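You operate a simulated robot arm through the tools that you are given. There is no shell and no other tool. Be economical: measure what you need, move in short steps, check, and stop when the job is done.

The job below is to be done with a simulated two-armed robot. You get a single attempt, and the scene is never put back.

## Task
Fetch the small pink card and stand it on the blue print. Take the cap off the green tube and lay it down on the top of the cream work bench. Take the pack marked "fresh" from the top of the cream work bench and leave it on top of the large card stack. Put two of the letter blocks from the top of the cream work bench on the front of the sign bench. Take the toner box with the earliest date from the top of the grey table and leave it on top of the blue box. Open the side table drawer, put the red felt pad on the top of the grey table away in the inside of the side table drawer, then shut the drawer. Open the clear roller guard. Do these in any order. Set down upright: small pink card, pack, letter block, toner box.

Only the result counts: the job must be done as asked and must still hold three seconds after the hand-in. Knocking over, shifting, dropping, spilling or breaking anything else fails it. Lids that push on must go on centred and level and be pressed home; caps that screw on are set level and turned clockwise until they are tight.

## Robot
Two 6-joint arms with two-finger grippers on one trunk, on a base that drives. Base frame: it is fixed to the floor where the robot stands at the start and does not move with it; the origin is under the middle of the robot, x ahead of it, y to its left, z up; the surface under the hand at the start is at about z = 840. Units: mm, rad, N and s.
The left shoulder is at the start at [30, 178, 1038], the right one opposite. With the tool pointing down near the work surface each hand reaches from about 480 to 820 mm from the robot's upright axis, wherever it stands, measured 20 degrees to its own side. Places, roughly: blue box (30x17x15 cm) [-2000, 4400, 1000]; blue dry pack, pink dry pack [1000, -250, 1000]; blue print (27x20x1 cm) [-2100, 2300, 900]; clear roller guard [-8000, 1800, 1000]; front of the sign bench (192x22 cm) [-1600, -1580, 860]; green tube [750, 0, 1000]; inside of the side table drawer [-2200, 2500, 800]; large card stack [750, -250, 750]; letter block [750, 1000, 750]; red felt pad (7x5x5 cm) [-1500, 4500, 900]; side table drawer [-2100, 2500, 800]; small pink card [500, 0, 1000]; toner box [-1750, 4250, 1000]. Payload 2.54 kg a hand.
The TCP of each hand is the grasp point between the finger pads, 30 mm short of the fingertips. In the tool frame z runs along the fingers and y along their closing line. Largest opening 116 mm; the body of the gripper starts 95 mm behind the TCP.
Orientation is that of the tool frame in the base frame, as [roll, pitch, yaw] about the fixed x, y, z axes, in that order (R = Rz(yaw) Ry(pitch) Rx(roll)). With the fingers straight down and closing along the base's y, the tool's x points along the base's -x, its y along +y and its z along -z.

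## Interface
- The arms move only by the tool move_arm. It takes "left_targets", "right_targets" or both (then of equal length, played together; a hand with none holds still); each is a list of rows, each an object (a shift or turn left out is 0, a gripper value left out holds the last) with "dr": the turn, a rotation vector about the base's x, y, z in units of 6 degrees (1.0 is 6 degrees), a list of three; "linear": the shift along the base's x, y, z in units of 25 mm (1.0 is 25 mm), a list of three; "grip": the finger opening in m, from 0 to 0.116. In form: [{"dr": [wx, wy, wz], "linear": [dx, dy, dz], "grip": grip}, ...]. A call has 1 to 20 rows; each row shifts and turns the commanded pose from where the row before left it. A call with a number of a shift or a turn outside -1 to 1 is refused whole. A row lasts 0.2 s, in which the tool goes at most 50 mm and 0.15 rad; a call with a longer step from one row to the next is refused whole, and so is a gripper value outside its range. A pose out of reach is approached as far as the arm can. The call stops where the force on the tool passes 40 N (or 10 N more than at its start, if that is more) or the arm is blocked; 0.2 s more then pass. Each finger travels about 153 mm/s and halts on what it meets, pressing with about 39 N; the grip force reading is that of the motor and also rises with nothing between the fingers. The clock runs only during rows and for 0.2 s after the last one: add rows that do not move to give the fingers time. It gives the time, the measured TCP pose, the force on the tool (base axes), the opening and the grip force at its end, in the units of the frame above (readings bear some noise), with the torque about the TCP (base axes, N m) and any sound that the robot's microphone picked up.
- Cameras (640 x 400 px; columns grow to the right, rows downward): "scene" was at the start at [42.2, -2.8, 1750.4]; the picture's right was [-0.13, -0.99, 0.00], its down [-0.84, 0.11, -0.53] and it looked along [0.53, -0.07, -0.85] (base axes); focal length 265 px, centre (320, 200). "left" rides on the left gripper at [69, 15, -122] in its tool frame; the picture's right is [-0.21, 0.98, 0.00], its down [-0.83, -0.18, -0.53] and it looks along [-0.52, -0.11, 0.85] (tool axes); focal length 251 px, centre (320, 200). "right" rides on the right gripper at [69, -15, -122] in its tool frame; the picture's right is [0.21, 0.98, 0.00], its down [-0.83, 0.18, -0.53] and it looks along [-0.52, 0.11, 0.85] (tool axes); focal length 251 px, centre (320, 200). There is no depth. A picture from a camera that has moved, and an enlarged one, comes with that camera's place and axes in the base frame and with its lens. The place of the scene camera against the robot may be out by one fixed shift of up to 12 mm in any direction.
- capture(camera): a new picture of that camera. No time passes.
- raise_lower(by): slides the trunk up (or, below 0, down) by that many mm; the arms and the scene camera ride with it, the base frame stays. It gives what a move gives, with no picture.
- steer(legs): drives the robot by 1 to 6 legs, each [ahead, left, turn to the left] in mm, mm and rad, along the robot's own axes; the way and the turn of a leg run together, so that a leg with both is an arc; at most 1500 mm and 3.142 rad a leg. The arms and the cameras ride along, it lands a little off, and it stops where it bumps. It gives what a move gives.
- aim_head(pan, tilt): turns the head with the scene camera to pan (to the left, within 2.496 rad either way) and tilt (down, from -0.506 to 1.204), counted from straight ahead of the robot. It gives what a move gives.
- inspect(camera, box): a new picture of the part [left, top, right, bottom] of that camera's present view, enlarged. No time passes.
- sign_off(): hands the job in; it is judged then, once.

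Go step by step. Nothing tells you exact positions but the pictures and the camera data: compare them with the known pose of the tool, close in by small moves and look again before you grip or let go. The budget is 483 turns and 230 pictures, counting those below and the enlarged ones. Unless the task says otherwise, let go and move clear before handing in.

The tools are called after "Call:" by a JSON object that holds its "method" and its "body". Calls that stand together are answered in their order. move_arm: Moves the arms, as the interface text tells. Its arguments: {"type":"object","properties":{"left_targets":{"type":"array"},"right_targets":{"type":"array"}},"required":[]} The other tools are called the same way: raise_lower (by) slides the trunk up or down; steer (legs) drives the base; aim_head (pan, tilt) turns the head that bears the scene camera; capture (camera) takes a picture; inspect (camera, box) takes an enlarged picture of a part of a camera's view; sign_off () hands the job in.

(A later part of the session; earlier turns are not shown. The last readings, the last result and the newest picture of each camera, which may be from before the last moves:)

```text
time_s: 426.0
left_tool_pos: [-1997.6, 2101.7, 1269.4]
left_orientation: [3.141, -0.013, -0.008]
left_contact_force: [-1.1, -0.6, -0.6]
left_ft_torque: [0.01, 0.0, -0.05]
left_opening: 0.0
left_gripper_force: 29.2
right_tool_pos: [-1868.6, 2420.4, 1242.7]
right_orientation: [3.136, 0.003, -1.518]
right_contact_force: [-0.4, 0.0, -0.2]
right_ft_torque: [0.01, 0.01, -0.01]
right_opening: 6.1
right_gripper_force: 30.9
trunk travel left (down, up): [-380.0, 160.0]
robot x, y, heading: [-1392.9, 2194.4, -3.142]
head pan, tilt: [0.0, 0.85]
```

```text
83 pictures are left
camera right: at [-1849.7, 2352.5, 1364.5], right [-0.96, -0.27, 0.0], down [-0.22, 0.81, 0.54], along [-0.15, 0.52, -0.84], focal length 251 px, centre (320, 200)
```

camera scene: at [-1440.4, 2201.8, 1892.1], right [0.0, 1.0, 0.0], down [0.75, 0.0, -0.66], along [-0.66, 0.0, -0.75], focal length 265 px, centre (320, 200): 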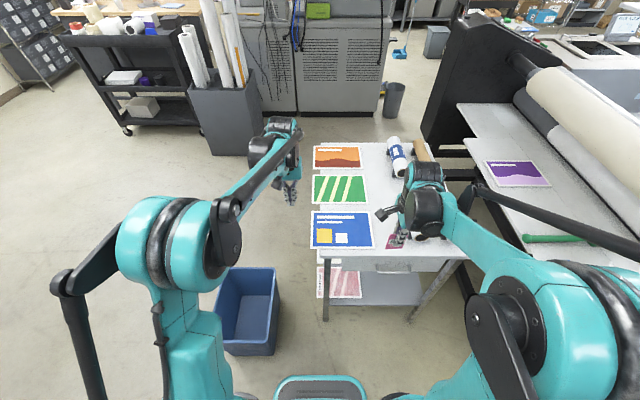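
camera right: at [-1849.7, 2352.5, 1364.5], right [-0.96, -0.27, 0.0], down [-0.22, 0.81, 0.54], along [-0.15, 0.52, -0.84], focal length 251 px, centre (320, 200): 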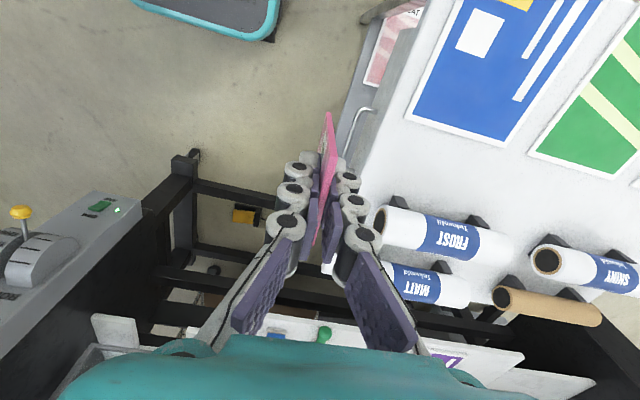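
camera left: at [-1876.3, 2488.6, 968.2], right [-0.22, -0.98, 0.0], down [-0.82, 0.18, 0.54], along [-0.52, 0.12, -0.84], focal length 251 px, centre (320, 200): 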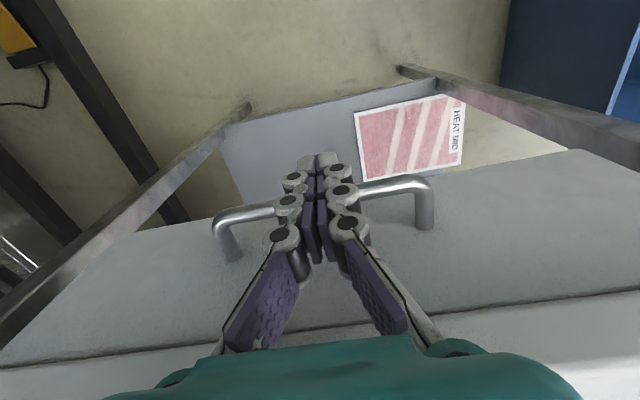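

The blue print spans x −2210..−2020, y ≈2150..2418, slightly overhanging the table's left edge. I'll stand the card near (-2115,2315), moving the left hand aside first.

Call:
{"method": "move_arm", "body": {"left_targets": [{"linear": [1, -0.6, 0]}, {"linear": [1, -0.6, 0]}, {"linear": [1, -0.6, 0]}, {"linear": [1, -0.6, 0]}, {"linear": [1, -0.6, 0]}, {"linear": [1, -0.6, 0]}, {}, {}, {}, {}], "right_targets": [{}, {}, {"linear": [-1, -0.4, 0]}, {"linear": [-1, -0.4, 0]}, {"linear": [-1, -0.4, 0]}, {"linear": [-1, -0.5, 0]}, {"linear": [-1, -0.5, 0]}, {"linear": [-1, -0.5, -0.5]}, {"linear": [-1, -0.5, -0.8]}, {"linear": [-1, -0.5, -0.8]}]}}

Call:
{"method": "move_arm", "body": {"right_targets": [{"linear": [-1, -0.4, -0.8]}, {"linear": [-0.85, 0, -1]}, {"linear": [0, 0, -1]}, {"linear": [0, 0, -1]}, {"linear": [0, 0, -1]}, {"linear": [0, 0, -1]}, {}]}}

Call:
{"method": "capture", "body": {"camera": "right"}}

Call:
{"method": "capture", "body": {"camera": "scene"}}

```text
time_s: 428.2
left_tool_pos: [-1849.6, 2011.3, 1267.9]
left_orientation: [-3.141, -0.015, -0.007]
left_contact_force: [0.1, -0.4, -0.5]
left_ft_torque: [-0.04, 0.0, 0.0]
left_opening: 0.0
left_gripper_force: 28.8
right_tool_pos: [-2070.0, 2327.6, 1190.6]
right_orientation: [3.138, 0.005, -1.517]
right_contact_force: [-0.3, -0.7, -0.1]
right_ft_torque: [-0.01, -0.05, -0.01]
right_opening: 6.3
right_gripper_force: 31.8
trunk travel left (down, up): [-380.0, 160.0]
robot x, y, heading: [-1393.3, 2192.3, -3.142]
head pan, tilt: [0.0, 0.85]
```

```text
time_s: 429.8
left_tool_pos: [-1848.6, 2010.8, 1267.9]
left_orientation: [-3.141, -0.012, -0.009]
left_contact_force: [0.4, 1.0, 1.6]
left_ft_torque: [0.02, 0.04, 0.01]
left_opening: 0.0
left_gripper_force: 28.8
right_tool_pos: [-2113.9, 2319.8, 1042.3]
right_orientation: [3.137, 0.006, -1.518]
right_contact_force: [0.2, 0.6, 0.8]
right_ft_torque: [0.02, 0.02, 0.01]
right_opening: 6.2
right_gripper_force: 31.8
trunk travel left (down, up): [-380.0, 160.0]
robot x, y, heading: [-1394.3, 2194.2, -3.139]
head pan, tilt: [0.0, 0.85]
```

```text
82 pictures are left
camera right: at [-2095.2, 2251.8, 1165.5], right [-0.96, -0.27, 0.0], down [-0.22, 0.81, 0.54], along [-0.15, 0.52, -0.84], focal length 251 px, centre (320, 200)
```

right: 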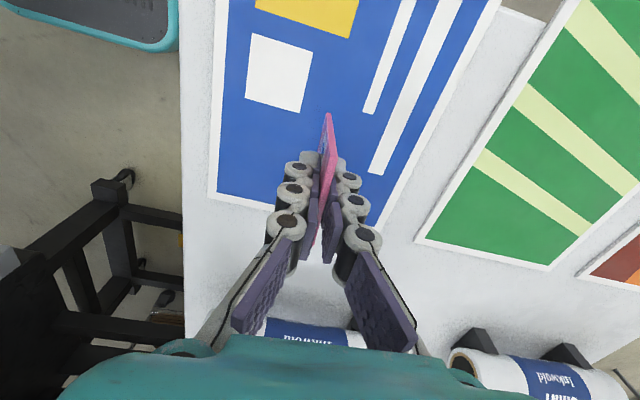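

```text
81 pictures are left
camera scene: at [-1440.2, 2201.6, 1892.2], right [0.0, 1.0, 0.0], down [0.75, 0.0, -0.66], along [-0.66, 0.0, -0.75], focal length 265 px, centre (320, 200)
```

scene: 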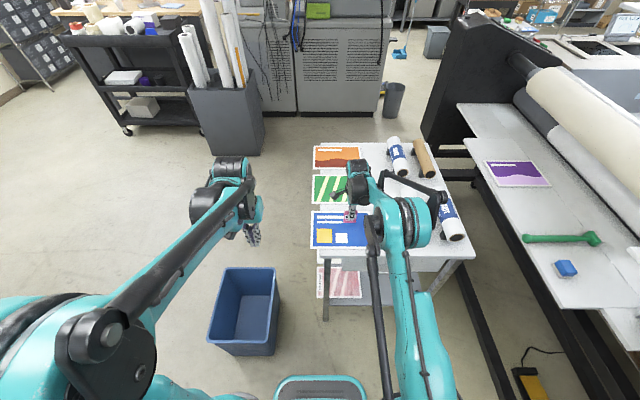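

Over the print. I'll lower slowly.

Call:
{"method": "move_arm", "body": {"right_targets": [{"linear": [0, 0, -0.6]}, {"linear": [0, 0, -0.6]}, {"linear": [0, 0, -0.2]}, {}]}}

Call:
{"method": "inspect", "body": {"camera": "right", "box": [240, 80, 420, 260]}}

Call:
{"method": "inspect", "body": {"camera": "scene", "box": [305, 150, 405, 260]}}

```text
time_s: 430.8
left_tool_pos: [-1849.1, 2011.5, 1269.0]
left_orientation: [-3.141, -0.012, -0.007]
left_contact_force: [-0.3, -0.4, -0.6]
left_ft_torque: [-0.02, 0.01, 0.02]
left_opening: 0.0
left_gripper_force: 28.5
right_tool_pos: [-2113.7, 2318.3, 1008.2]
right_orientation: [3.136, 0.005, -1.517]
right_contact_force: [0.3, -0.1, 0.9]
right_ft_torque: [0.03, -0.03, 0.01]
right_opening: 5.9
right_gripper_force: 31.7
trunk travel left (down, up): [-380.0, 160.0]
robot x, y, heading: [-1395.8, 2196.8, -3.135]
head pan, tilt: [0.0, 0.85]
```

```text
2.22 times, centred on (330, 170) of right
camera zoom: at [-2095.4, 2250.3, 1131.1], right [-0.96, -0.27, 0.0], down [-0.22, 0.81, 0.54], along [-0.15, 0.52, -0.84], focal length 559 px, centre (298, 267)
```

zoom: 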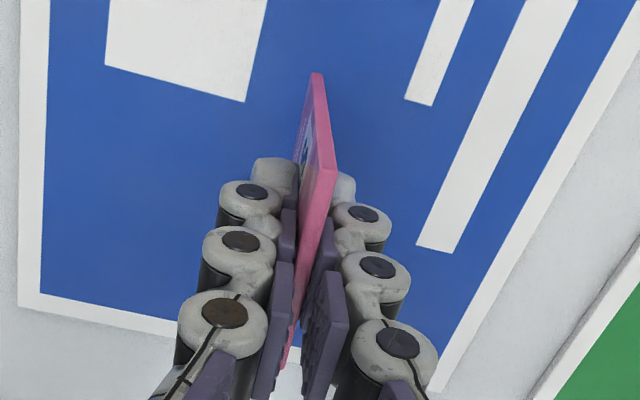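

```text
3.64 times, centred on (355, 205) of scene
camera zoom: at [-1440.6, 2201.6, 1892.1], right [0.0, 1.0, 0.0], down [0.75, 0.0, -0.66], along [-0.66, 0.0, -0.75], focal length 963 px, centre (193, 182)
```

zoom: 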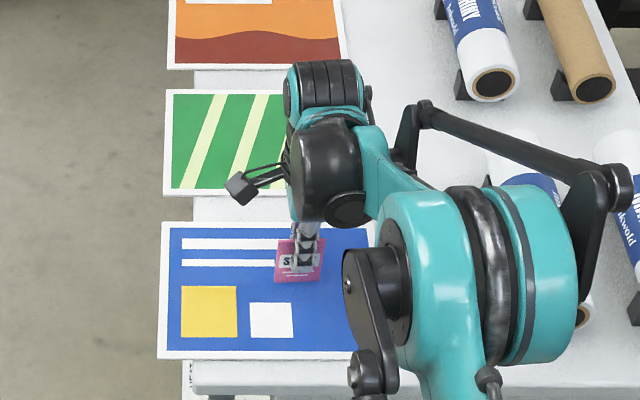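

Call:
{"method": "move_arm", "body": {"right_targets": [{"linear": [0, 0, -0.2]}, {"linear": [0, 0, -0.2]}, {"linear": [0, 0, -0.2]}]}}

Call:
{"method": "move_arm", "body": {"right_targets": [{"linear": [0, 0, -0.1]}, {"linear": [0, 0, -0.1]}]}}

Call:
{"method": "move_arm", "body": {"right_targets": [{"linear": [0, 0, -0.1]}, {"linear": [0, 0, -0.1]}]}}

```text
time_s: 431.6
left_tool_pos: [-1847.1, 2010.9, 1267.6]
left_orientation: [3.142, -0.012, -0.009]
left_contact_force: [-0.1, 0.3, 0.6]
left_ft_torque: [-0.01, 0.02, 0.0]
left_opening: 0.0
left_gripper_force: 28.0
right_tool_pos: [-2114.4, 2318.2, 996.3]
right_orientation: [3.136, 0.005, -1.518]
right_contact_force: [-1.9, 0.2, 7.1]
right_ft_torque: [-0.08, 0.09, -0.04]
right_opening: 6.2
right_gripper_force: 31.6
trunk travel left (down, up): [-380.0, 160.0]
robot x, y, heading: [-1396.7, 2194.9, -3.144]
head pan, tilt: [0.0, 0.85]
```

```text
time_s: 432.2
left_tool_pos: [-1846.1, 2010.5, 1269.1]
left_orientation: [-3.141, -0.011, -0.01]
left_contact_force: [-0.2, 0.8, 0.6]
left_ft_torque: [-0.02, -0.02, -0.01]
left_opening: 0.0
left_gripper_force: 28.6
right_tool_pos: [-2113.1, 2319.0, 991.7]
right_orientation: [3.134, 0.004, -1.521]
right_contact_force: [-4.9, 1.3, 29.9]
right_ft_torque: [0.02, 0.27, -0.03]
right_opening: 6.2
right_gripper_force: 31.9
trunk travel left (down, up): [-380.0, 160.0]
robot x, y, heading: [-1393.9, 2193.9, -3.138]
head pan, tilt: [0.0, 0.85]
```

```text
time_s: 432.8
left_tool_pos: [-1846.8, 2010.9, 1269.7]
left_orientation: [3.141, -0.01, -0.009]
left_contact_force: [0.1, -0.2, 0.2]
left_ft_torque: [0.01, -0.03, 0.01]
left_opening: 0.0
left_gripper_force: 28.5
right_tool_pos: [-2112.3, 2318.6, 987.0]
right_orientation: [3.134, 0.006, -1.519]
right_contact_force: [-5.2, 1.7, 29.3]
right_ft_torque: [0.03, 0.32, 0.01]
right_opening: 5.9
right_gripper_force: 32.1
trunk travel left (down, up): [-380.0, 160.0]
robot x, y, heading: [-1393.2, 2196.1, -3.139]
head pan, tilt: [0.0, 0.85]
```

The card is flat on the print. I'll ease the pressure and open very gradually.

Call:
{"method": "move_arm", "body": {"right_targets": [{"linear": [0, 0, 0.06]}, {}, {"grip": 0.008}, {"grip": 0.01}, {"grip": 0.014}, {"grip": 0.02}, {"grip": 0.03}, {}]}}

Call:
{"method": "inspect", "body": {"camera": "right", "box": [240, 80, 420, 260]}}

```text
time_s: 434.6
left_tool_pos: [-1849.0, 2011.1, 1268.9]
left_orientation: [3.141, -0.012, -0.01]
left_contact_force: [-0.5, -0.1, -0.2]
left_ft_torque: [0.0, 0.03, -0.01]
left_opening: 0.0
left_gripper_force: 28.3
right_tool_pos: [-2114.2, 2318.1, 987.0]
right_orientation: [3.135, 0.005, -1.518]
right_contact_force: [0.8, -0.2, 0.4]
right_ft_torque: [0.01, -0.02, 0.0]
right_opening: 30.2
right_gripper_force: 0.0
trunk travel left (down, up): [-380.0, 160.0]
robot x, y, heading: [-1398.0, 2194.3, -3.135]
head pan, tilt: [0.0, 0.85]
```

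```text
2.22 times, centred on (330, 170) of right
camera zoom: at [-2095.6, 2249.8, 1108.3], right [-0.96, -0.27, 0.0], down [-0.22, 0.81, 0.54], along [-0.15, 0.52, -0.84], focal length 559 px, centre (298, 267)
```

zoom: 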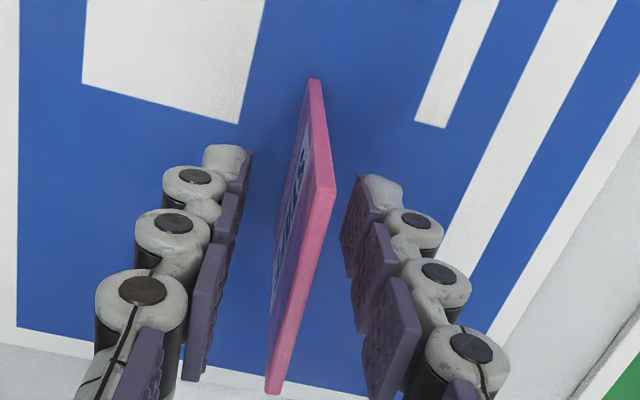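

The card stands on its own. I'll open wider and lift straight up.

Call:
{"method": "move_arm", "body": {"right_targets": [{"grip": 0.045}, {}, {"linear": [0, 0, 0.4]}, {"linear": [0, 0, 0.6]}, {"linear": [0, 0, 0.8]}, {"linear": [0, 0, 1]}, {"linear": [0, 0, 1]}, {"linear": [0, 0, 1]}, {"linear": [0, 0, 1]}, {"linear": [0, 0, 1]}]}}

Call:
{"method": "capture", "body": {"camera": "right"}}

```text
time_s: 436.8
left_tool_pos: [-1847.4, 2009.7, 1268.4]
left_orientation: [3.141, -0.012, -0.007]
left_contact_force: [0.7, 0.5, -0.5]
left_ft_torque: [-0.01, 0.01, 0.01]
left_opening: 0.1
left_gripper_force: 28.4
right_tool_pos: [-2113.0, 2318.0, 1159.3]
right_orientation: [3.137, 0.006, -1.517]
right_contact_force: [0.1, 0.9, 0.0]
right_ft_torque: [-0.02, 0.01, 0.01]
right_opening: 45.3
right_gripper_force: 0.1
trunk travel left (down, up): [-380.0, 160.0]
robot x, y, heading: [-1398.1, 2195.7, -3.136]
head pan, tilt: [0.0, 0.85]
```

```text
77 pictures are left
camera right: at [-2094.1, 2249.2, 1280.2], right [-0.96, -0.27, 0.0], down [-0.22, 0.81, 0.54], along [-0.15, 0.52, -0.84], focal length 251 px, centre (320, 200)
```

right: 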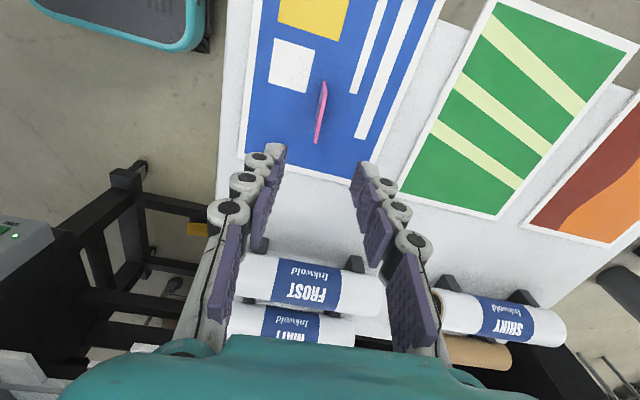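

The card is standing on the blue print. The last job is the roller guard at about (-8000,1800). I'll retract, back off, and look for a route.

Call:
{"method": "move_arm", "body": {"right_targets": [{"linear": [1, 0, 0.6]}, {"linear": [1, 0, 0.6]}, {"linear": [1, 0, 0]}, {"linear": [1, 0, 0]}, {"linear": [1, 0, 0]}, {"linear": [1, 0, 0]}, {"linear": [1, 0, 0]}, {"linear": [1, 0, 0]}]}}

Call:
{"method": "steer", "body": {"legs": [[-350, 0, 0], [0, 1450, 0]]}}

Call:
{"method": "aim_head", "body": {"pan": 0.0, "tilt": 0.25}}

Call:
{"method": "capture", "body": {"camera": "scene"}}

```text
time_s: 438.6
left_tool_pos: [-1847.5, 2010.6, 1267.4]
left_orientation: [-3.141, -0.012, -0.011]
left_contact_force: [0.6, -0.1, 0.5]
left_ft_torque: [0.0, -0.01, -0.01]
left_opening: 0.1
left_gripper_force: 28.1
right_tool_pos: [-1914.0, 2318.3, 1186.9]
right_orientation: [3.137, 0.005, -1.518]
right_contact_force: [0.1, 0.0, 0.4]
right_ft_torque: [-0.01, 0.03, -0.03]
right_opening: 45.0
right_gripper_force: 0.1
trunk travel left (down, up): [-380.0, 160.0]
robot x, y, heading: [-1390.9, 2196.2, -3.143]
head pan, tilt: [0.0, 0.85]
```

```text
time_s: 447.8
left_tool_pos: [-1485.6, 549.3, 1268.3]
left_orientation: [3.14, -0.011, 0.005]
left_contact_force: [0.0, 0.8, -0.1]
left_ft_torque: [0.02, 0.01, 0.02]
left_opening: 0.0
left_gripper_force: 28.9
right_tool_pos: [-1555.5, 855.9, 1187.9]
right_orientation: [3.137, 0.005, -1.506]
right_contact_force: [0.4, 0.1, 0.7]
right_ft_torque: [-0.01, 0.0, -0.01]
right_opening: 44.8
right_gripper_force: 0.2
trunk travel left (down, up): [-380.0, 160.0]
robot x, y, heading: [-1033.9, 737.6, -3.137]
head pan, tilt: [0.0, 0.85]
```

```text
time_s: 448.8
left_tool_pos: [-1484.6, 548.8, 1268.4]
left_orientation: [3.14, -0.011, 0.003]
left_contact_force: [0.3, 0.6, 0.6]
left_ft_torque: [0.04, -0.02, -0.04]
left_opening: 0.0
left_gripper_force: 28.5
right_tool_pos: [-1555.9, 857.1, 1187.1]
right_orientation: [3.135, 0.006, -1.506]
right_contact_force: [1.4, -0.9, -0.3]
right_ft_torque: [0.02, 0.01, 0.02]
right_opening: 44.9
right_gripper_force: 0.1
trunk travel left (down, up): [-380.0, 160.0]
robot x, y, heading: [-1036.3, 735.9, -3.127]
head pan, tilt: [0.0, 0.25]
```

```text
76 pictures are left
camera scene: at [-1094.0, 744.2, 1945.1], right [-0.01, 1.0, 0.0], down [0.25, 0.0, -0.97], along [-0.97, -0.01, -0.25], focal length 265 px, centre (320, 200)
```

scene: 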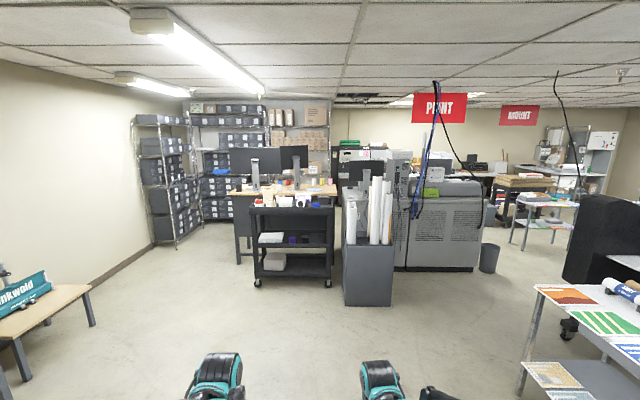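

The guard is behind the desk and copier. I'll move forward to look along both possible passages.

Call:
{"method": "steer", "body": {"legs": [[1500, 0, 0], [0, 250, 0]]}}

Call:
{"method": "aim_head", "body": {"pan": -0.75, "tilt": 0.25}}

Call:
{"method": "capture", "body": {"camera": "scene"}}

Call:
{"method": "aim_head", "body": {"pan": 0.3, "tilt": 0.25}}

Call:
{"method": "capture", "body": {"camera": "scene"}}

```text
time_s: 457.6
left_tool_pos: [-2966.7, 246.7, 1267.8]
left_orientation: [-3.141, -0.013, 0.03]
left_contact_force: [-0.2, -0.5, 0.3]
left_ft_torque: [-0.02, -0.03, -0.02]
left_opening: 0.1
left_gripper_force: 28.5
right_tool_pos: [-3044.2, 552.2, 1187.4]
right_orientation: [3.138, 0.007, -1.48]
right_contact_force: [-0.4, -0.8, -0.5]
right_ft_torque: [0.07, -0.01, 0.0]
right_opening: 45.1
right_gripper_force: 0.1
trunk travel left (down, up): [-380.0, 160.0]
robot x, y, heading: [-2519.1, 451.4, -3.1]
head pan, tilt: [0.0, 0.25]
```

```text
time_s: 458.7
left_tool_pos: [-2967.5, 245.9, 1268.1]
left_orientation: [-3.141, -0.012, 0.028]
left_contact_force: [0.8, 0.0, -0.2]
left_ft_torque: [0.02, -0.02, -0.01]
left_opening: 0.0
left_gripper_force: 28.3
right_tool_pos: [-3045.6, 552.3, 1186.5]
right_orientation: [3.135, 0.006, -1.481]
right_contact_force: [0.1, 0.1, -0.4]
right_ft_torque: [-0.02, 0.02, 0.02]
right_opening: 45.2
right_gripper_force: 0.0
trunk travel left (down, up): [-380.0, 160.0]
robot x, y, heading: [-2523.9, 449.7, -3.103]
head pan, tilt: [-0.75, 0.25]
```

```text
75 pictures are left
camera scene: at [-2558.4, 516.0, 1945.3], right [0.65, 0.76, 0.0], down [0.19, -0.16, -0.97], along [-0.74, 0.63, -0.25], focal length 265 px, centre (320, 200)
```

scene: 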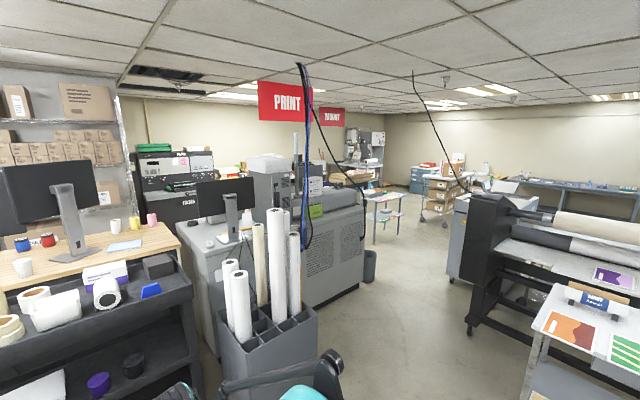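

```text
time_s: 460.0
left_tool_pos: [-2966.4, 247.5, 1268.5]
left_orientation: [-3.141, -0.012, 0.029]
left_contact_force: [0.7, 0.2, -0.2]
left_ft_torque: [0.01, -0.05, 0.01]
left_opening: 0.0
left_gripper_force: 28.5
right_tool_pos: [-3045.0, 553.3, 1187.7]
right_orientation: [3.137, 0.005, -1.478]
right_contact_force: [0.3, 0.2, 0.5]
right_ft_torque: [0.02, 0.01, 0.0]
right_opening: 45.1
right_gripper_force: 0.0
trunk travel left (down, up): [-380.0, 160.0]
robot x, y, heading: [-2517.2, 448.7, -3.104]
head pan, tilt: [0.3, 0.25]
```

```text
74 pictures are left
camera scene: at [-2575.5, 424.6, 1945.2], right [-0.33, 0.94, 0.0], down [0.23, 0.08, -0.97], along [-0.91, -0.32, -0.25], focal length 265 px, centre (320, 200)
```

scene: 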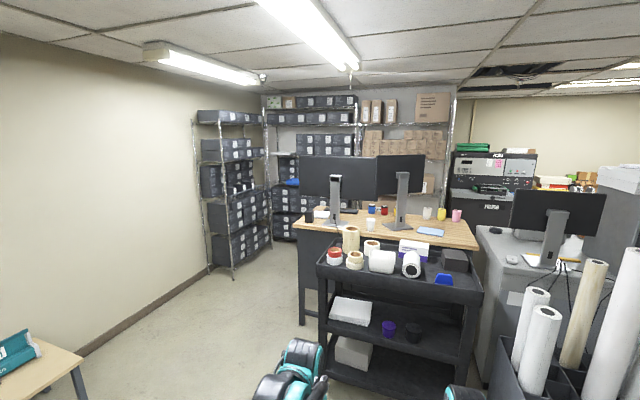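

The black and white printer behind the desk sits where the guard should be. I'll zoom in on it.

Call:
{"method": "inspect", "body": {"camera": "scene", "box": [430, 120, 560, 240]}}

Call:
{"method": "aim_head", "body": {"pan": -0.3, "tilt": 0.3}}

Call:
{"method": "capture", "body": {"camera": "scene"}}

```text
3.33 times, centred on (495, 180) of scene
camera zoom: at [-2575.5, 424.6, 1945.2], right [-0.33, 0.94, 0.0], down [0.23, 0.08, -0.97], along [-0.91, -0.32, -0.25], focal length 883 px, centre (-263, 267)
```

zoom: 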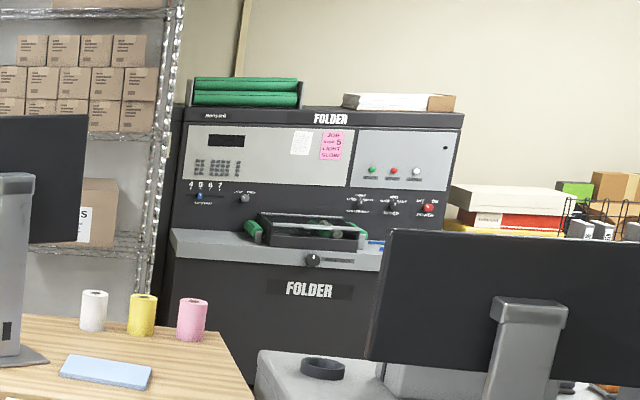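

```text
time_s: 461.0
left_tool_pos: [-2966.2, 246.1, 1267.9]
left_orientation: [3.141, -0.012, 0.03]
left_contact_force: [0.0, 1.0, -0.3]
left_ft_torque: [0.01, 0.01, -0.03]
left_opening: 0.0
left_gripper_force: 28.3
right_tool_pos: [-3045.4, 551.2, 1186.2]
right_orientation: [3.136, 0.005, -1.48]
right_contact_force: [-0.2, -0.6, -0.4]
right_ft_torque: [0.0, -0.02, 0.03]
right_opening: 45.1
right_gripper_force: 0.0
trunk travel left (down, up): [-380.0, 160.0]
robot x, y, heading: [-2521.4, 451.1, -3.098]
head pan, tilt: [-0.3, 0.3]
```

```text
72 pictures are left
camera scene: at [-2577.8, 479.5, 1940.5], right [0.26, 0.97, 0.0], down [0.29, -0.08, -0.96], along [-0.92, 0.24, -0.3], focal length 265 px, centre (320, 200)
```

scene: 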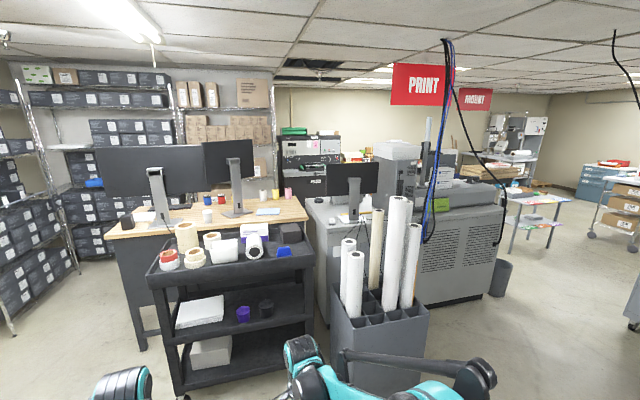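

It's a FOLDER machine with a clear guard over its rollers, facing +x. The left corridor, between the shelving and the desk, looks passable, so I'll go to its entrance and look.

Call:
{"method": "steer", "body": {"legs": [[0, 0, -0.043], [0, 1500, 0], [1400, 0, 0]]}}

Call:
{"method": "capture", "body": {"camera": "scene"}}

```text
time_s: 475.6
left_tool_pos: [-4414.3, -1226.0, 1268.1]
left_orientation: [3.141, -0.014, -0.018]
left_contact_force: [0.6, -0.1, -0.6]
left_ft_torque: [-0.01, -0.02, 0.03]
left_opening: 0.1
left_gripper_force: 29.1
right_tool_pos: [-4478.6, -918.3, 1186.4]
right_orientation: [3.136, 0.004, -1.526]
right_contact_force: [-0.3, 0.1, 1.5]
right_ft_torque: [-0.02, -0.02, 0.0]
right_opening: 45.3
right_gripper_force: 0.1
trunk travel left (down, up): [-380.0, 160.0]
robot x, y, heading: [-3959.8, -1048.1, 3.14]
head pan, tilt: [-0.3, 0.3]
```

```text
71 pictures are left
camera scene: at [-4015.3, -1011.9, 1940.5], right [0.3, 0.95, 0.0], down [0.28, -0.09, -0.96], along [-0.91, 0.29, -0.3], focal length 265 px, centre (320, 200)
```

scene: 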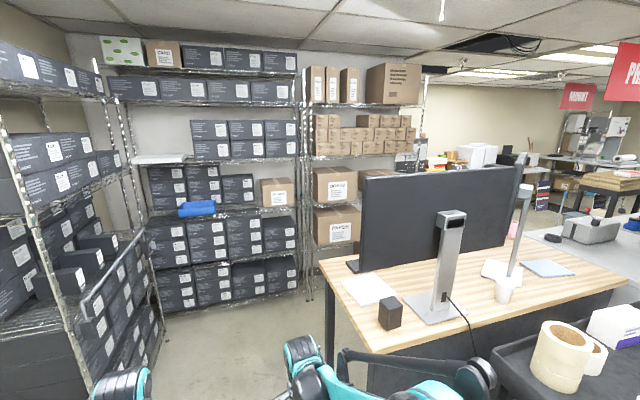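

The desk–shelf gap looks about 760 mm wide. I'll advance and look down that aisle to judge it.

Call:
{"method": "steer", "body": {"legs": [[1350, 0, 0]]}}

Call:
{"method": "aim_head", "body": {"pan": -1.25, "tilt": 0.5}}

Call:
{"method": "capture", "body": {"camera": "scene"}}

```text
time_s: 482.3
left_tool_pos: [-5768.1, -1211.9, 1268.5]
left_orientation: [-3.142, -0.011, -0.025]
left_contact_force: [0.1, 0.3, -0.2]
left_ft_torque: [0.03, -0.01, -0.02]
left_opening: 0.0
left_gripper_force: 28.5
right_tool_pos: [-5831.0, -902.0, 1186.8]
right_orientation: [3.136, 0.005, -1.535]
right_contact_force: [-0.6, -0.7, 0.7]
right_ft_torque: [0.0, 0.0, 0.0]
right_opening: 45.0
right_gripper_force: 0.0
trunk travel left (down, up): [-380.0, 160.0]
robot x, y, heading: [-5311.3, -1038.8, 3.126]
head pan, tilt: [-0.3, 0.3]
```

```text
time_s: 483.6
left_tool_pos: [-5768.0, -1210.5, 1268.3]
left_orientation: [3.141, -0.012, -0.025]
left_contact_force: [0.7, -0.3, 0.4]
left_ft_torque: [0.01, -0.05, -0.01]
left_opening: 0.0
left_gripper_force: 29.0
right_tool_pos: [-5829.8, -902.5, 1187.9]
right_orientation: [3.136, 0.004, -1.535]
right_contact_force: [0.6, 0.3, 0.5]
right_ft_torque: [0.03, -0.03, -0.01]
right_opening: 45.1
right_gripper_force: 0.1
trunk travel left (down, up): [-380.0, 160.0]
robot x, y, heading: [-5315.8, -1032.6, 3.128]
head pan, tilt: [-1.25, 0.499]
```

```text
70 pictures are left
camera scene: at [-5306.8, -941.2, 1922.1], right [0.95, 0.3, 0.0], down [0.15, -0.46, -0.88], along [-0.27, 0.84, -0.48], focal length 265 px, centre (320, 200)
```

scene: 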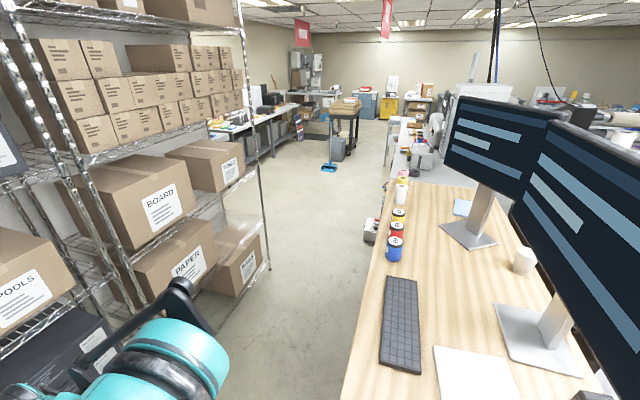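

The aisle is actually about 1050 mm wide (x −6450 to −5400), which is comfortable. I'll enter and turn along it.

Call:
{"method": "steer", "body": {"legs": [[450, 0, 0], [0, 0, -1.557], [0, 150, 0], [1300, 0, 0]]}}

Call:
{"method": "aim_head", "body": {"pan": 0.5, "tilt": 0.4}}

Call:
{"method": "capture", "body": {"camera": "scene"}}

```text
time_s: 497.2
left_tool_pos: [-6105.0, 717.4, 1268.5]
left_orientation: [3.141, -0.013, -1.582]
left_contact_force: [-0.6, -0.5, -0.8]
left_ft_torque: [0.04, 0.02, 0.01]
left_opening: 0.1
left_gripper_force: 28.3
right_tool_pos: [-5796.4, 783.7, 1185.7]
right_orientation: [3.137, 0.003, -3.092]
right_contact_force: [-0.9, -0.1, -0.8]
right_ft_torque: [0.02, 0.01, 0.02]
right_opening: 45.0
right_gripper_force: 0.1
trunk travel left (down, up): [-380.0, 160.0]
robot x, y, heading: [-5921.4, 266.7, 1.572]
head pan, tilt: [-1.25, 0.499]
```

```text
time_s: 498.9
left_tool_pos: [-6105.1, 718.2, 1267.8]
left_orientation: [3.141, -0.012, -1.583]
left_contact_force: [-0.3, -0.5, 0.1]
left_ft_torque: [0.0, 0.0, -0.04]
left_opening: 0.0
left_gripper_force: 29.3
right_tool_pos: [-5797.0, 782.5, 1186.8]
right_orientation: [3.137, 0.005, -3.093]
right_contact_force: [-0.1, 0.3, 0.1]
right_ft_torque: [0.0, 0.03, -0.02]
right_opening: 45.0
right_gripper_force: 0.0
trunk travel left (down, up): [-380.0, 160.0]
robot x, y, heading: [-5920.3, 265.4, 1.563]
head pan, tilt: [0.499, 0.4]
```

```text
69 pictures are left
camera scene: at [-5962.7, 321.4, 1931.2], right [0.88, 0.48, 0.0], down [0.19, -0.34, -0.92], along [-0.44, 0.81, -0.39], focal length 265 px, centre (320, 200)
```

scene: 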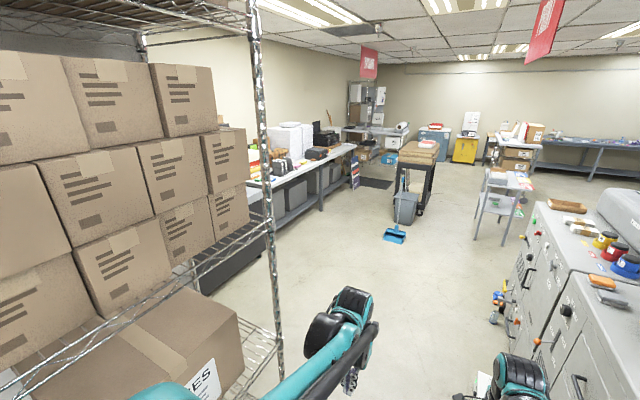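

Call:
{"method": "steer", "body": {"legs": [[1000, 0, 0]]}}

Call:
{"method": "aim_head", "body": {"pan": 1.2, "tilt": 0.4}}

Call:
{"method": "capture", "body": {"camera": "scene"}}

```text
time_s: 504.1
left_tool_pos: [-6097.8, 1707.6, 1268.8]
left_orientation: [-3.14, -0.013, -1.589]
left_contact_force: [1.2, -0.6, 0.4]
left_ft_torque: [-0.03, 0.0, 0.02]
left_opening: 0.0
left_gripper_force: 28.3
right_tool_pos: [-5788.1, 1770.8, 1187.9]
right_orientation: [3.136, 0.005, -3.098]
right_contact_force: [0.0, -0.1, 0.4]
right_ft_torque: [-0.02, 0.01, -0.01]
right_opening: 45.0
right_gripper_force: 0.2
trunk travel left (down, up): [-380.0, 160.0]
robot x, y, heading: [-5922.7, 1253.8, 1.568]
head pan, tilt: [0.499, 0.4]
```

```text
time_s: 505.1
left_tool_pos: [-6097.4, 1706.5, 1267.9]
left_orientation: [3.141, -0.013, -1.591]
left_contact_force: [0.3, 0.1, 0.2]
left_ft_torque: [-0.01, 0.0, 0.01]
left_opening: 0.0
left_gripper_force: 28.8
right_tool_pos: [-5789.3, 1771.6, 1186.9]
right_orientation: [3.135, 0.005, -3.1]
right_contact_force: [0.5, 1.3, 0.5]
right_ft_torque: [0.01, -0.01, 0.03]
right_opening: 45.0
right_gripper_force: 0.1
trunk travel left (down, up): [-380.0, 160.0]
robot x, y, heading: [-5923.2, 1254.4, 1.566]
head pan, tilt: [1.201, 0.4]
```

```text
68 pictures are left
camera scene: at [-6000.7, 1263.5, 1931.3], right [0.37, 0.93, 0.0], down [0.36, -0.14, -0.92], along [-0.86, 0.34, -0.39], focal length 265 px, centre (320, 200)
```

scene: 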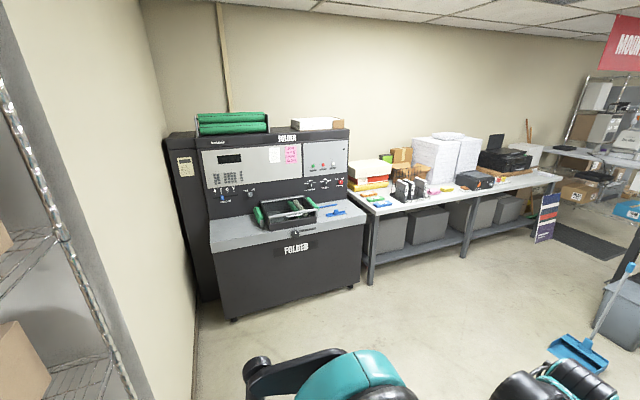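

I can see the FOLDER's front with the guard over the rollers. I'll zoom in.

Call:
{"method": "inspect", "body": {"camera": "scene", "box": [195, 135, 370, 265]}}

```text
3.08 times, centred on (282, 200) of scene
camera zoom: at [-6000.7, 1263.5, 1931.3], right [0.37, 0.93, 0.0], down [0.36, -0.14, -0.92], along [-0.86, 0.34, -0.39], focal length 815 px, centre (435, 200)
```

zoom: 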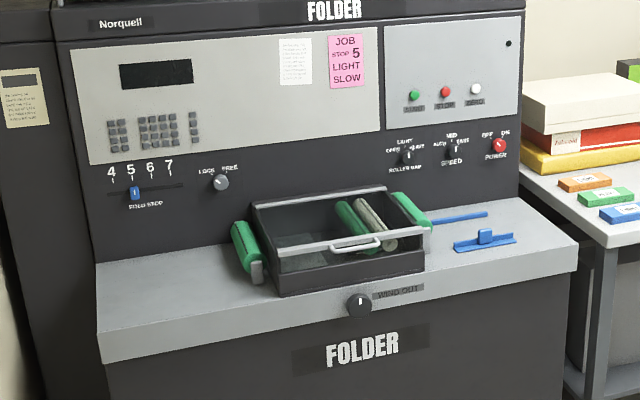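

The guard is a hinged clear lid with a bar handle at its front edge, near (-7930,1800,960). I'll drive to face it.

Call:
{"method": "steer", "body": {"legs": [[520, 0, 0], [0, 0, 1.574], [1150, 0, 0]]}}

Call:
{"method": "aim_head", "body": {"pan": 0.0, "tilt": 0.7}}

Call:
{"method": "capture", "body": {"camera": "scene"}}

Call:
{"method": "capture", "body": {"camera": "right"}}

```text
time_s: 510.5
left_tool_pos: [-6425.0, 1903.9, 1269.0]
left_orientation: [-3.138, -0.013, -0.758]
left_contact_force: [0.1, -1.0, 1.2]
left_ft_torque: [0.09, -0.03, -0.01]
left_opening: 0.1
left_gripper_force: 28.5
right_tool_pos: [-6263.1, 2176.7, 1187.2]
right_orientation: [3.135, 0.008, -2.268]
right_contact_force: [-0.4, -1.0, -0.5]
right_ft_torque: [0.07, -0.02, 0.06]
right_opening: 44.8
right_gripper_force: 0.1
trunk travel left (down, up): [-380.0, 160.0]
robot x, y, heading: [-5965.8, 1732.1, 2.395]
head pan, tilt: [1.201, 0.4]
stopped in leg 2: the robot was blocked; the commanded pose is now the measured one
```

```text
time_s: 511.9
left_tool_pos: [-6422.0, 1906.4, 1268.6]
left_orientation: [3.141, -0.014, -0.757]
left_contact_force: [-0.1, -0.8, 0.0]
left_ft_torque: [0.03, 0.01, -0.02]
left_opening: 0.1
left_gripper_force: 28.7
right_tool_pos: [-6261.8, 2177.6, 1187.5]
right_orientation: [3.138, 0.005, -2.267]
right_contact_force: [-1.1, -0.7, 0.2]
right_ft_torque: [0.02, 0.0, 0.02]
right_opening: 44.9
right_gripper_force: 0.1
trunk travel left (down, up): [-380.0, 160.0]
robot x, y, heading: [-5965.6, 1735.0, 2.394]
head pan, tilt: [0.0, 0.7]
```

```text
66 pictures are left
camera scene: at [-6002.8, 1777.0, 1904.4], right [0.68, 0.73, 0.0], down [0.47, -0.44, -0.76], along [-0.56, 0.52, -0.64], focal length 265 px, centre (320, 200)
```

scene: 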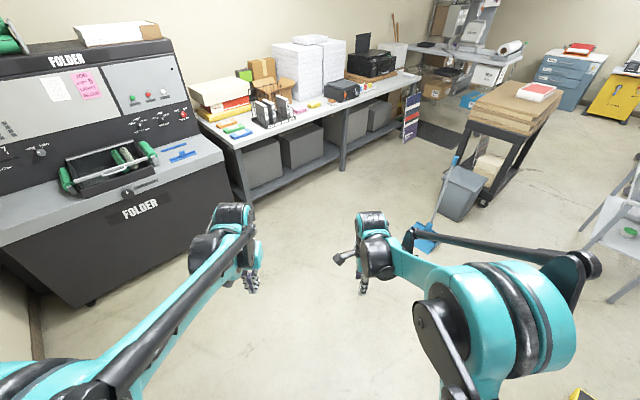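

```text
65 pictures are left
camera right: at [-6295.6, 2115.3, 1308.7], right [-0.89, 0.46, 0.0], down [0.39, 0.75, 0.54], along [0.25, 0.48, -0.84], focal length 251 px, centre (320, 200)
```

right: 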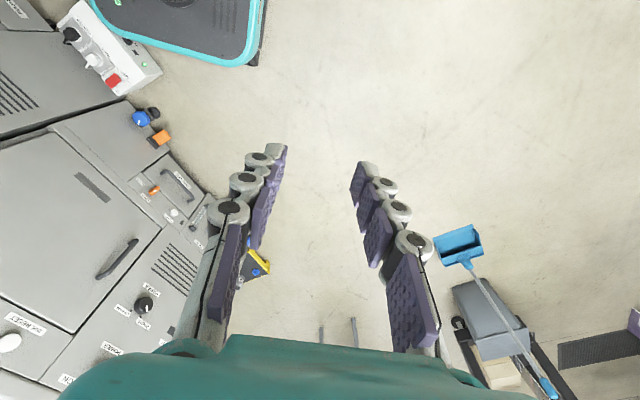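

The base was blocked by the machine on my right as I turned. I'll slide straight away from it toward -x, then finish the turn.

Call:
{"method": "steer", "body": {"legs": [[300, 270, 0], [0, 0, 0.747]]}}

Call:
{"method": "aim_head", "body": {"pan": -2.3, "tilt": 0.6}}

Call:
{"method": "capture", "body": {"camera": "scene"}}

```text
time_s: 516.4
left_tool_pos: [-6819.5, 1559.0, 1268.2]
left_orientation: [-3.141, -0.013, -0.016]
left_contact_force: [-1.0, -0.9, -0.8]
left_ft_torque: [0.03, -0.02, 0.0]
left_opening: 0.0
left_gripper_force: 28.4
right_tool_pos: [-6884.0, 1867.9, 1187.2]
right_orientation: [3.137, 0.007, -1.529]
right_contact_force: [0.2, 0.4, 0.9]
right_ft_torque: [-0.04, -0.02, 0.0]
right_opening: 45.0
right_gripper_force: 0.0
trunk travel left (down, up): [-380.0, 160.0]
robot x, y, heading: [-6363.0, 1737.7, 3.133]
head pan, tilt: [0.0, 0.7]
```

```text
time_s: 518.5
left_tool_pos: [-6819.5, 1558.4, 1268.0]
left_orientation: [3.141, -0.011, -0.017]
left_contact_force: [-0.5, -0.7, -0.1]
left_ft_torque: [-0.01, 0.0, 0.01]
left_opening: 0.1
left_gripper_force: 28.6
right_tool_pos: [-6883.5, 1868.2, 1186.7]
right_orientation: [3.136, 0.006, -1.528]
right_contact_force: [0.5, -0.2, 0.9]
right_ft_torque: [-0.01, 0.02, 0.03]
right_opening: 44.7
right_gripper_force: 0.1
trunk travel left (down, up): [-380.0, 160.0]
robot x, y, heading: [-6364.9, 1741.4, 3.133]
head pan, tilt: [-2.3, 0.6]
```

```text
64 pictures are left
camera scene: at [-6272.6, 1810.7, 1913.0], right [0.74, -0.67, 0.0], down [-0.38, -0.42, -0.83], along [0.55, 0.61, -0.56], focal length 265 px, centre (320, 200)
```

scene: 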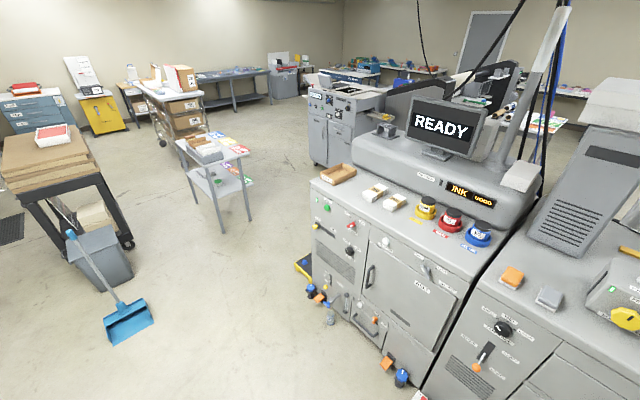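

That machine looks undisturbed. Now I'll approach the folder.

Call:
{"method": "steer", "body": {"legs": [[720, 0, 0]]}}

Call:
{"method": "aim_head", "body": {"pan": -0.1, "tilt": 0.7}}

Call:
{"method": "capture", "body": {"camera": "scene"}}

Call:
{"method": "capture", "body": {"camera": "right"}}

```text
time_s: 522.5
left_tool_pos: [-7539.9, 1552.7, 1267.8]
left_orientation: [-3.141, -0.011, -0.005]
left_contact_force: [-0.5, 0.6, -0.1]
left_ft_torque: [0.03, -0.03, -0.01]
left_opening: 0.0
left_gripper_force: 29.1
right_tool_pos: [-7607.3, 1862.1, 1186.7]
right_orientation: [3.134, 0.004, -1.515]
right_contact_force: [-0.3, -0.4, -0.1]
right_ft_torque: [-0.03, -0.02, -0.01]
right_opening: 45.0
right_gripper_force: 0.1
trunk travel left (down, up): [-380.0, 160.0]
robot x, y, heading: [-7088.1, 1738.0, -3.134]
head pan, tilt: [-2.3, 0.6]
```

```text
time_s: 524.5
left_tool_pos: [-7539.7, 1553.5, 1268.3]
left_orientation: [-3.141, -0.012, -0.005]
left_contact_force: [0.3, -0.4, 0.1]
left_ft_torque: [-0.03, 0.02, 0.0]
left_opening: 0.0
left_gripper_force: 28.0
right_tool_pos: [-7608.4, 1862.0, 1187.2]
right_orientation: [3.136, 0.005, -1.515]
right_contact_force: [-0.7, 0.8, 0.0]
right_ft_torque: [0.03, -0.01, 0.0]
right_opening: 45.0
right_gripper_force: 0.1
trunk travel left (down, up): [-380.0, 160.0]
robot x, y, heading: [-7088.1, 1739.1, -3.137]
head pan, tilt: [-0.099, 0.7]
```

```text
63 pictures are left
camera scene: at [-7138.3, 1753.2, 1904.4], right [0.09, 1.0, 0.0], down [0.64, -0.06, -0.76], along [-0.76, 0.07, -0.64], focal length 265 px, centre (320, 200)
```

scene: 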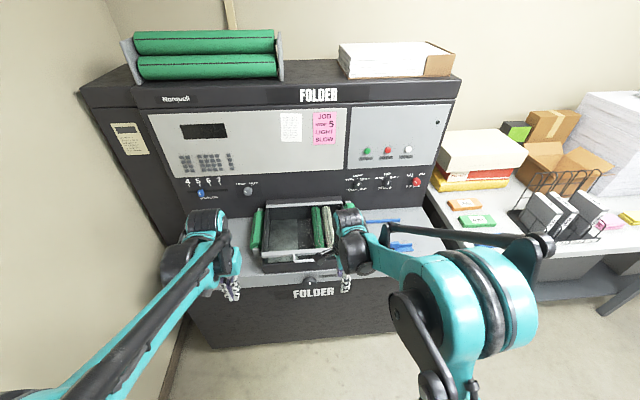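

```text
62 pictures are left
camera right: at [-7589.0, 1793.1, 1308.7], right [-0.96, -0.27, 0.0], down [-0.22, 0.81, 0.54], along [-0.15, 0.52, -0.84], focal length 251 px, centre (320, 200)
```

right: 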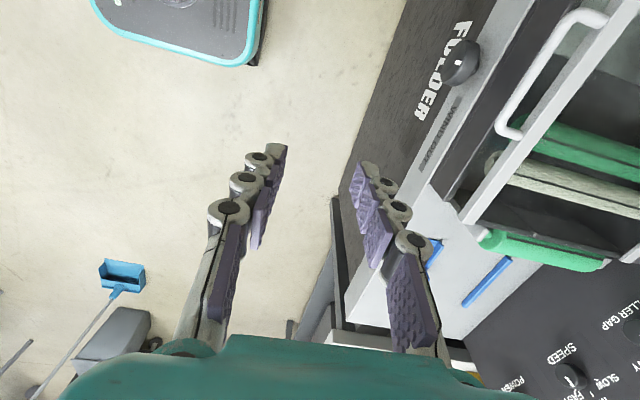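

Call:
{"method": "inspect", "body": {"camera": "scene", "box": [235, 185, 375, 305]}}

Call:
{"method": "inspect", "body": {"camera": "right", "box": [400, 0, 640, 230]}}

```text
3.33 times, centred on (305, 245) of scene
camera zoom: at [-7138.3, 1753.2, 1904.4], right [0.09, 1.0, 0.0], down [0.64, -0.06, -0.76], along [-0.76, 0.07, -0.64], focal length 883 px, centre (370, 50)
```

zoom: 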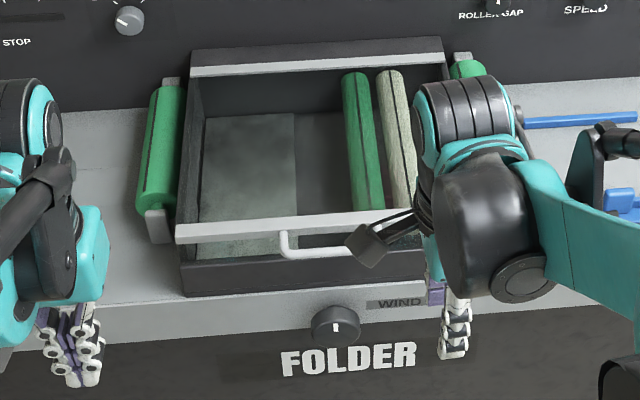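

```text
1.74 times, centred on (520, 115) of right
camera zoom: at [-7589.0, 1793.1, 1308.7], right [-0.96, -0.27, 0.0], down [-0.22, 0.81, 0.54], along [-0.15, 0.52, -0.84], focal length 437 px, centre (-28, 348)
```

zoom: 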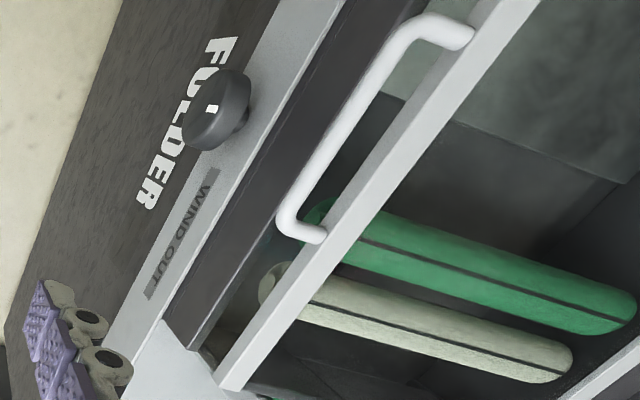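

The guard's U-handle sticks out toward me from its front rail. I'll bring the right hand, which already closes fore-aft, above the handle for a closer look.

Call:
{"method": "move_arm", "body": {"right_targets": [{"linear": [-0.8, -0.45, 0]}, {"linear": [-0.8, -0.45, 0]}, {"linear": [-0.8, -0.45, 0]}, {"linear": [-0.8, -0.45, 0]}, {"linear": [-0.8, -0.45, 0]}, {"linear": [-0.8, -0.45, 0]}, {"linear": [-0.8, -0.45, 0]}, {"linear": [-0.8, -0.45, 0]}, {}]}}

Call:
{"method": "capture", "body": {"camera": "right"}}

Call:
{"method": "capture", "body": {"camera": "left"}}

```text
time_s: 526.5
left_tool_pos: [-7539.9, 1553.9, 1269.1]
left_orientation: [3.141, -0.012, -0.007]
left_contact_force: [0.2, 0.3, 0.2]
left_ft_torque: [-0.03, 0.03, 0.03]
left_opening: 0.0
left_gripper_force: 28.2
right_tool_pos: [-7767.0, 1772.9, 1187.7]
right_orientation: [3.137, 0.007, -1.514]
right_contact_force: [0.4, 0.3, 0.3]
right_ft_torque: [0.01, 0.06, 0.03]
right_opening: 45.0
right_gripper_force: 0.1
trunk travel left (down, up): [-380.0, 160.0]
robot x, y, heading: [-7084.0, 1739.8, -3.141]
head pan, tilt: [-0.099, 0.7]
```

```text
59 pictures are left
camera right: at [-7747.6, 1703.5, 1309.0], right [-0.96, -0.27, 0.0], down [-0.22, 0.81, 0.54], along [-0.15, 0.52, -0.84], focal length 251 px, centre (320, 200)
```

right: 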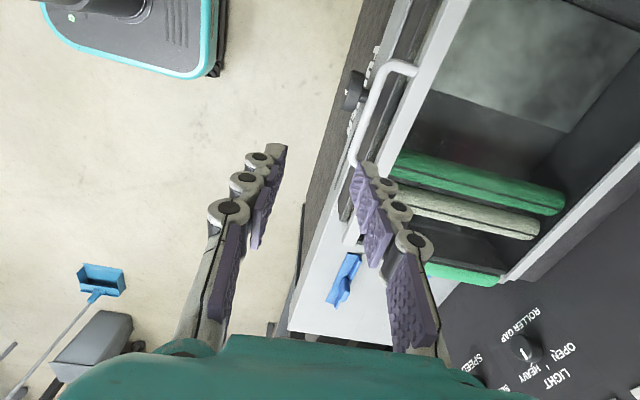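

```text
58 pictures are left
camera left: at [-7471.9, 1536.9, 1391.5], right [-0.22, -0.98, 0.0], down [-0.83, 0.19, 0.52], along [-0.51, 0.12, -0.85], focal length 251 px, centre (320, 200)
```

left: 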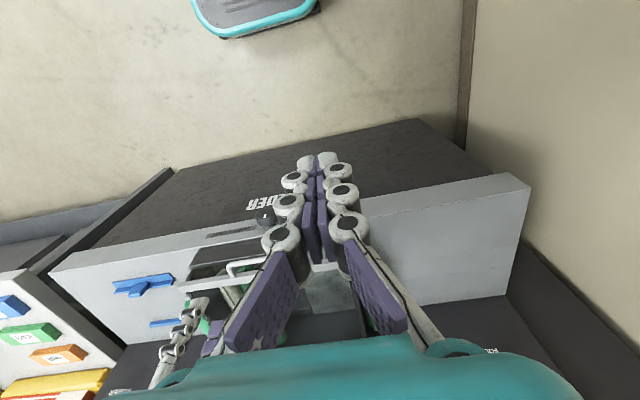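

Two views give the bar precisely: x≈−7822, y 1711–1816, z≈1001, about 25 mm in front of the rail; the hinge is about 340 mm behind. I'll drive closer so I can follow the opening arc, pulling the hand back first.

Call:
{"method": "move_arm", "body": {"right_targets": [{"linear": [0.9, 0, 0.4]}, {"linear": [0.9, 0, 0.4]}, {"linear": [0.9, 0, 0.4]}, {"linear": [0.9, 0, 0.4]}, {"linear": [0.9, 0, 0.4]}, {"linear": [0.9, 0, 0.4]}, {"linear": [0.9, 0, 0]}], "left_targets": [{"linear": [0, -0.8, 0]}, {"linear": [0, -0.8, 0]}, {"linear": [0, -0.8, 0]}, {}, {}, {}, {}]}}

Call:
{"method": "steer", "body": {"legs": [[230, 0, 0]]}}

Call:
{"method": "capture", "body": {"camera": "right"}}

Call:
{"method": "capture", "body": {"camera": "scene"}}

```text
time_s: 528.1
left_tool_pos: [-7538.3, 1492.3, 1267.1]
left_orientation: [3.142, -0.013, -0.004]
left_contact_force: [-0.2, 0.1, 0.9]
left_ft_torque: [-0.02, 0.04, 0.01]
left_opening: 0.0
left_gripper_force: 28.2
right_tool_pos: [-7609.0, 1773.6, 1246.6]
right_orientation: [3.135, 0.005, -1.516]
right_contact_force: [0.3, 0.0, 0.6]
right_ft_torque: [0.0, 0.03, -0.02]
right_opening: 45.0
right_gripper_force: 0.2
trunk travel left (down, up): [-380.0, 160.0]
robot x, y, heading: [-7087.1, 1740.8, -3.131]
head pan, tilt: [-0.099, 0.7]
```

```text
time_s: 529.9
left_tool_pos: [-7773.5, 1489.0, 1268.9]
left_orientation: [3.14, -0.013, -0.002]
left_contact_force: [0.1, -0.9, -0.1]
left_ft_torque: [0.01, -0.01, -0.01]
left_opening: 0.1
left_gripper_force: 28.7
right_tool_pos: [-7844.1, 1768.9, 1246.9]
right_orientation: [3.137, 0.004, -1.515]
right_contact_force: [0.1, 0.5, 0.0]
right_ft_torque: [-0.05, -0.01, 0.0]
right_opening: 45.4
right_gripper_force: 0.1
trunk travel left (down, up): [-380.0, 160.0]
robot x, y, heading: [-7321.1, 1734.7, -3.13]
head pan, tilt: [-0.099, 0.7]
```

```text
57 pictures are left
camera right: at [-7825.0, 1701.7, 1368.2], right [-0.96, -0.27, 0.0], down [-0.23, 0.81, 0.54], along [-0.15, 0.52, -0.84], focal length 251 px, centre (320, 200)
```

right: 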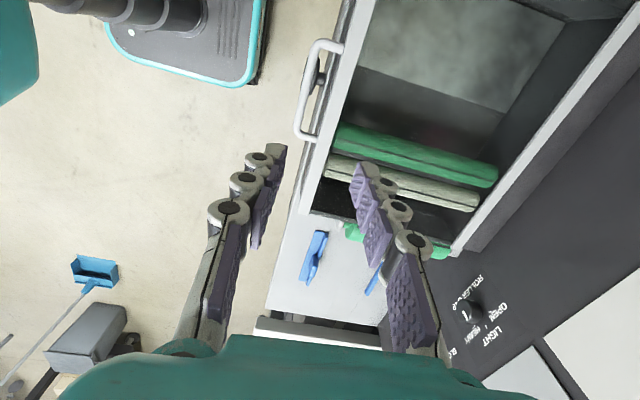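

```text
56 pictures are left
camera scene: at [-7372.3, 1751.1, 1904.4], right [0.09, 1.0, 0.0], down [0.64, -0.06, -0.76], along [-0.76, 0.07, -0.64], focal length 265 px, centre (320, 200)
```

scene: 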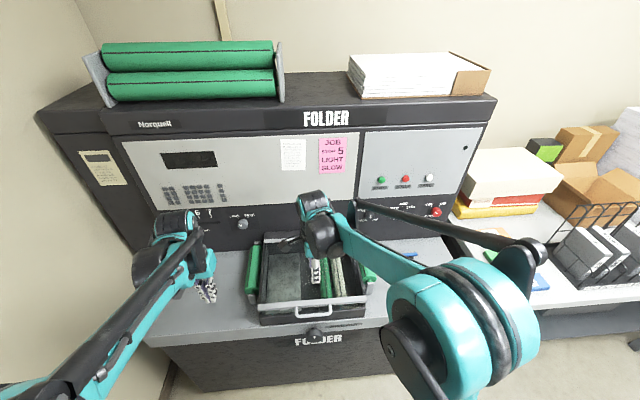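

Call:
{"method": "inspect", "body": {"camera": "right", "box": [270, 20, 370, 160]}}

```text
2.86 times, centred on (320, 90) of right
camera zoom: at [-7825.0, 1701.7, 1368.2], right [-0.96, -0.27, 0.0], down [-0.23, 0.81, 0.54], along [-0.15, 0.52, -0.84], focal length 718 px, centre (320, 514)
```

zoom: 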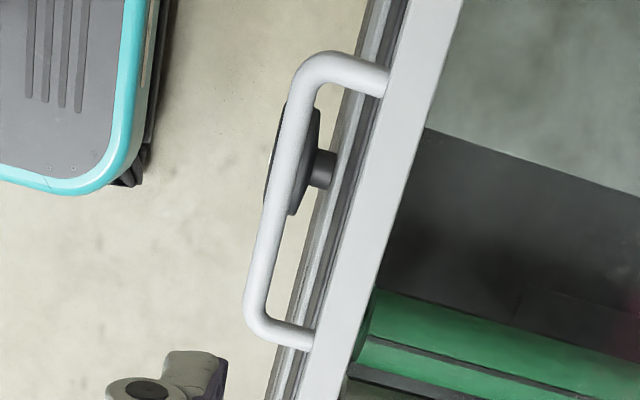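

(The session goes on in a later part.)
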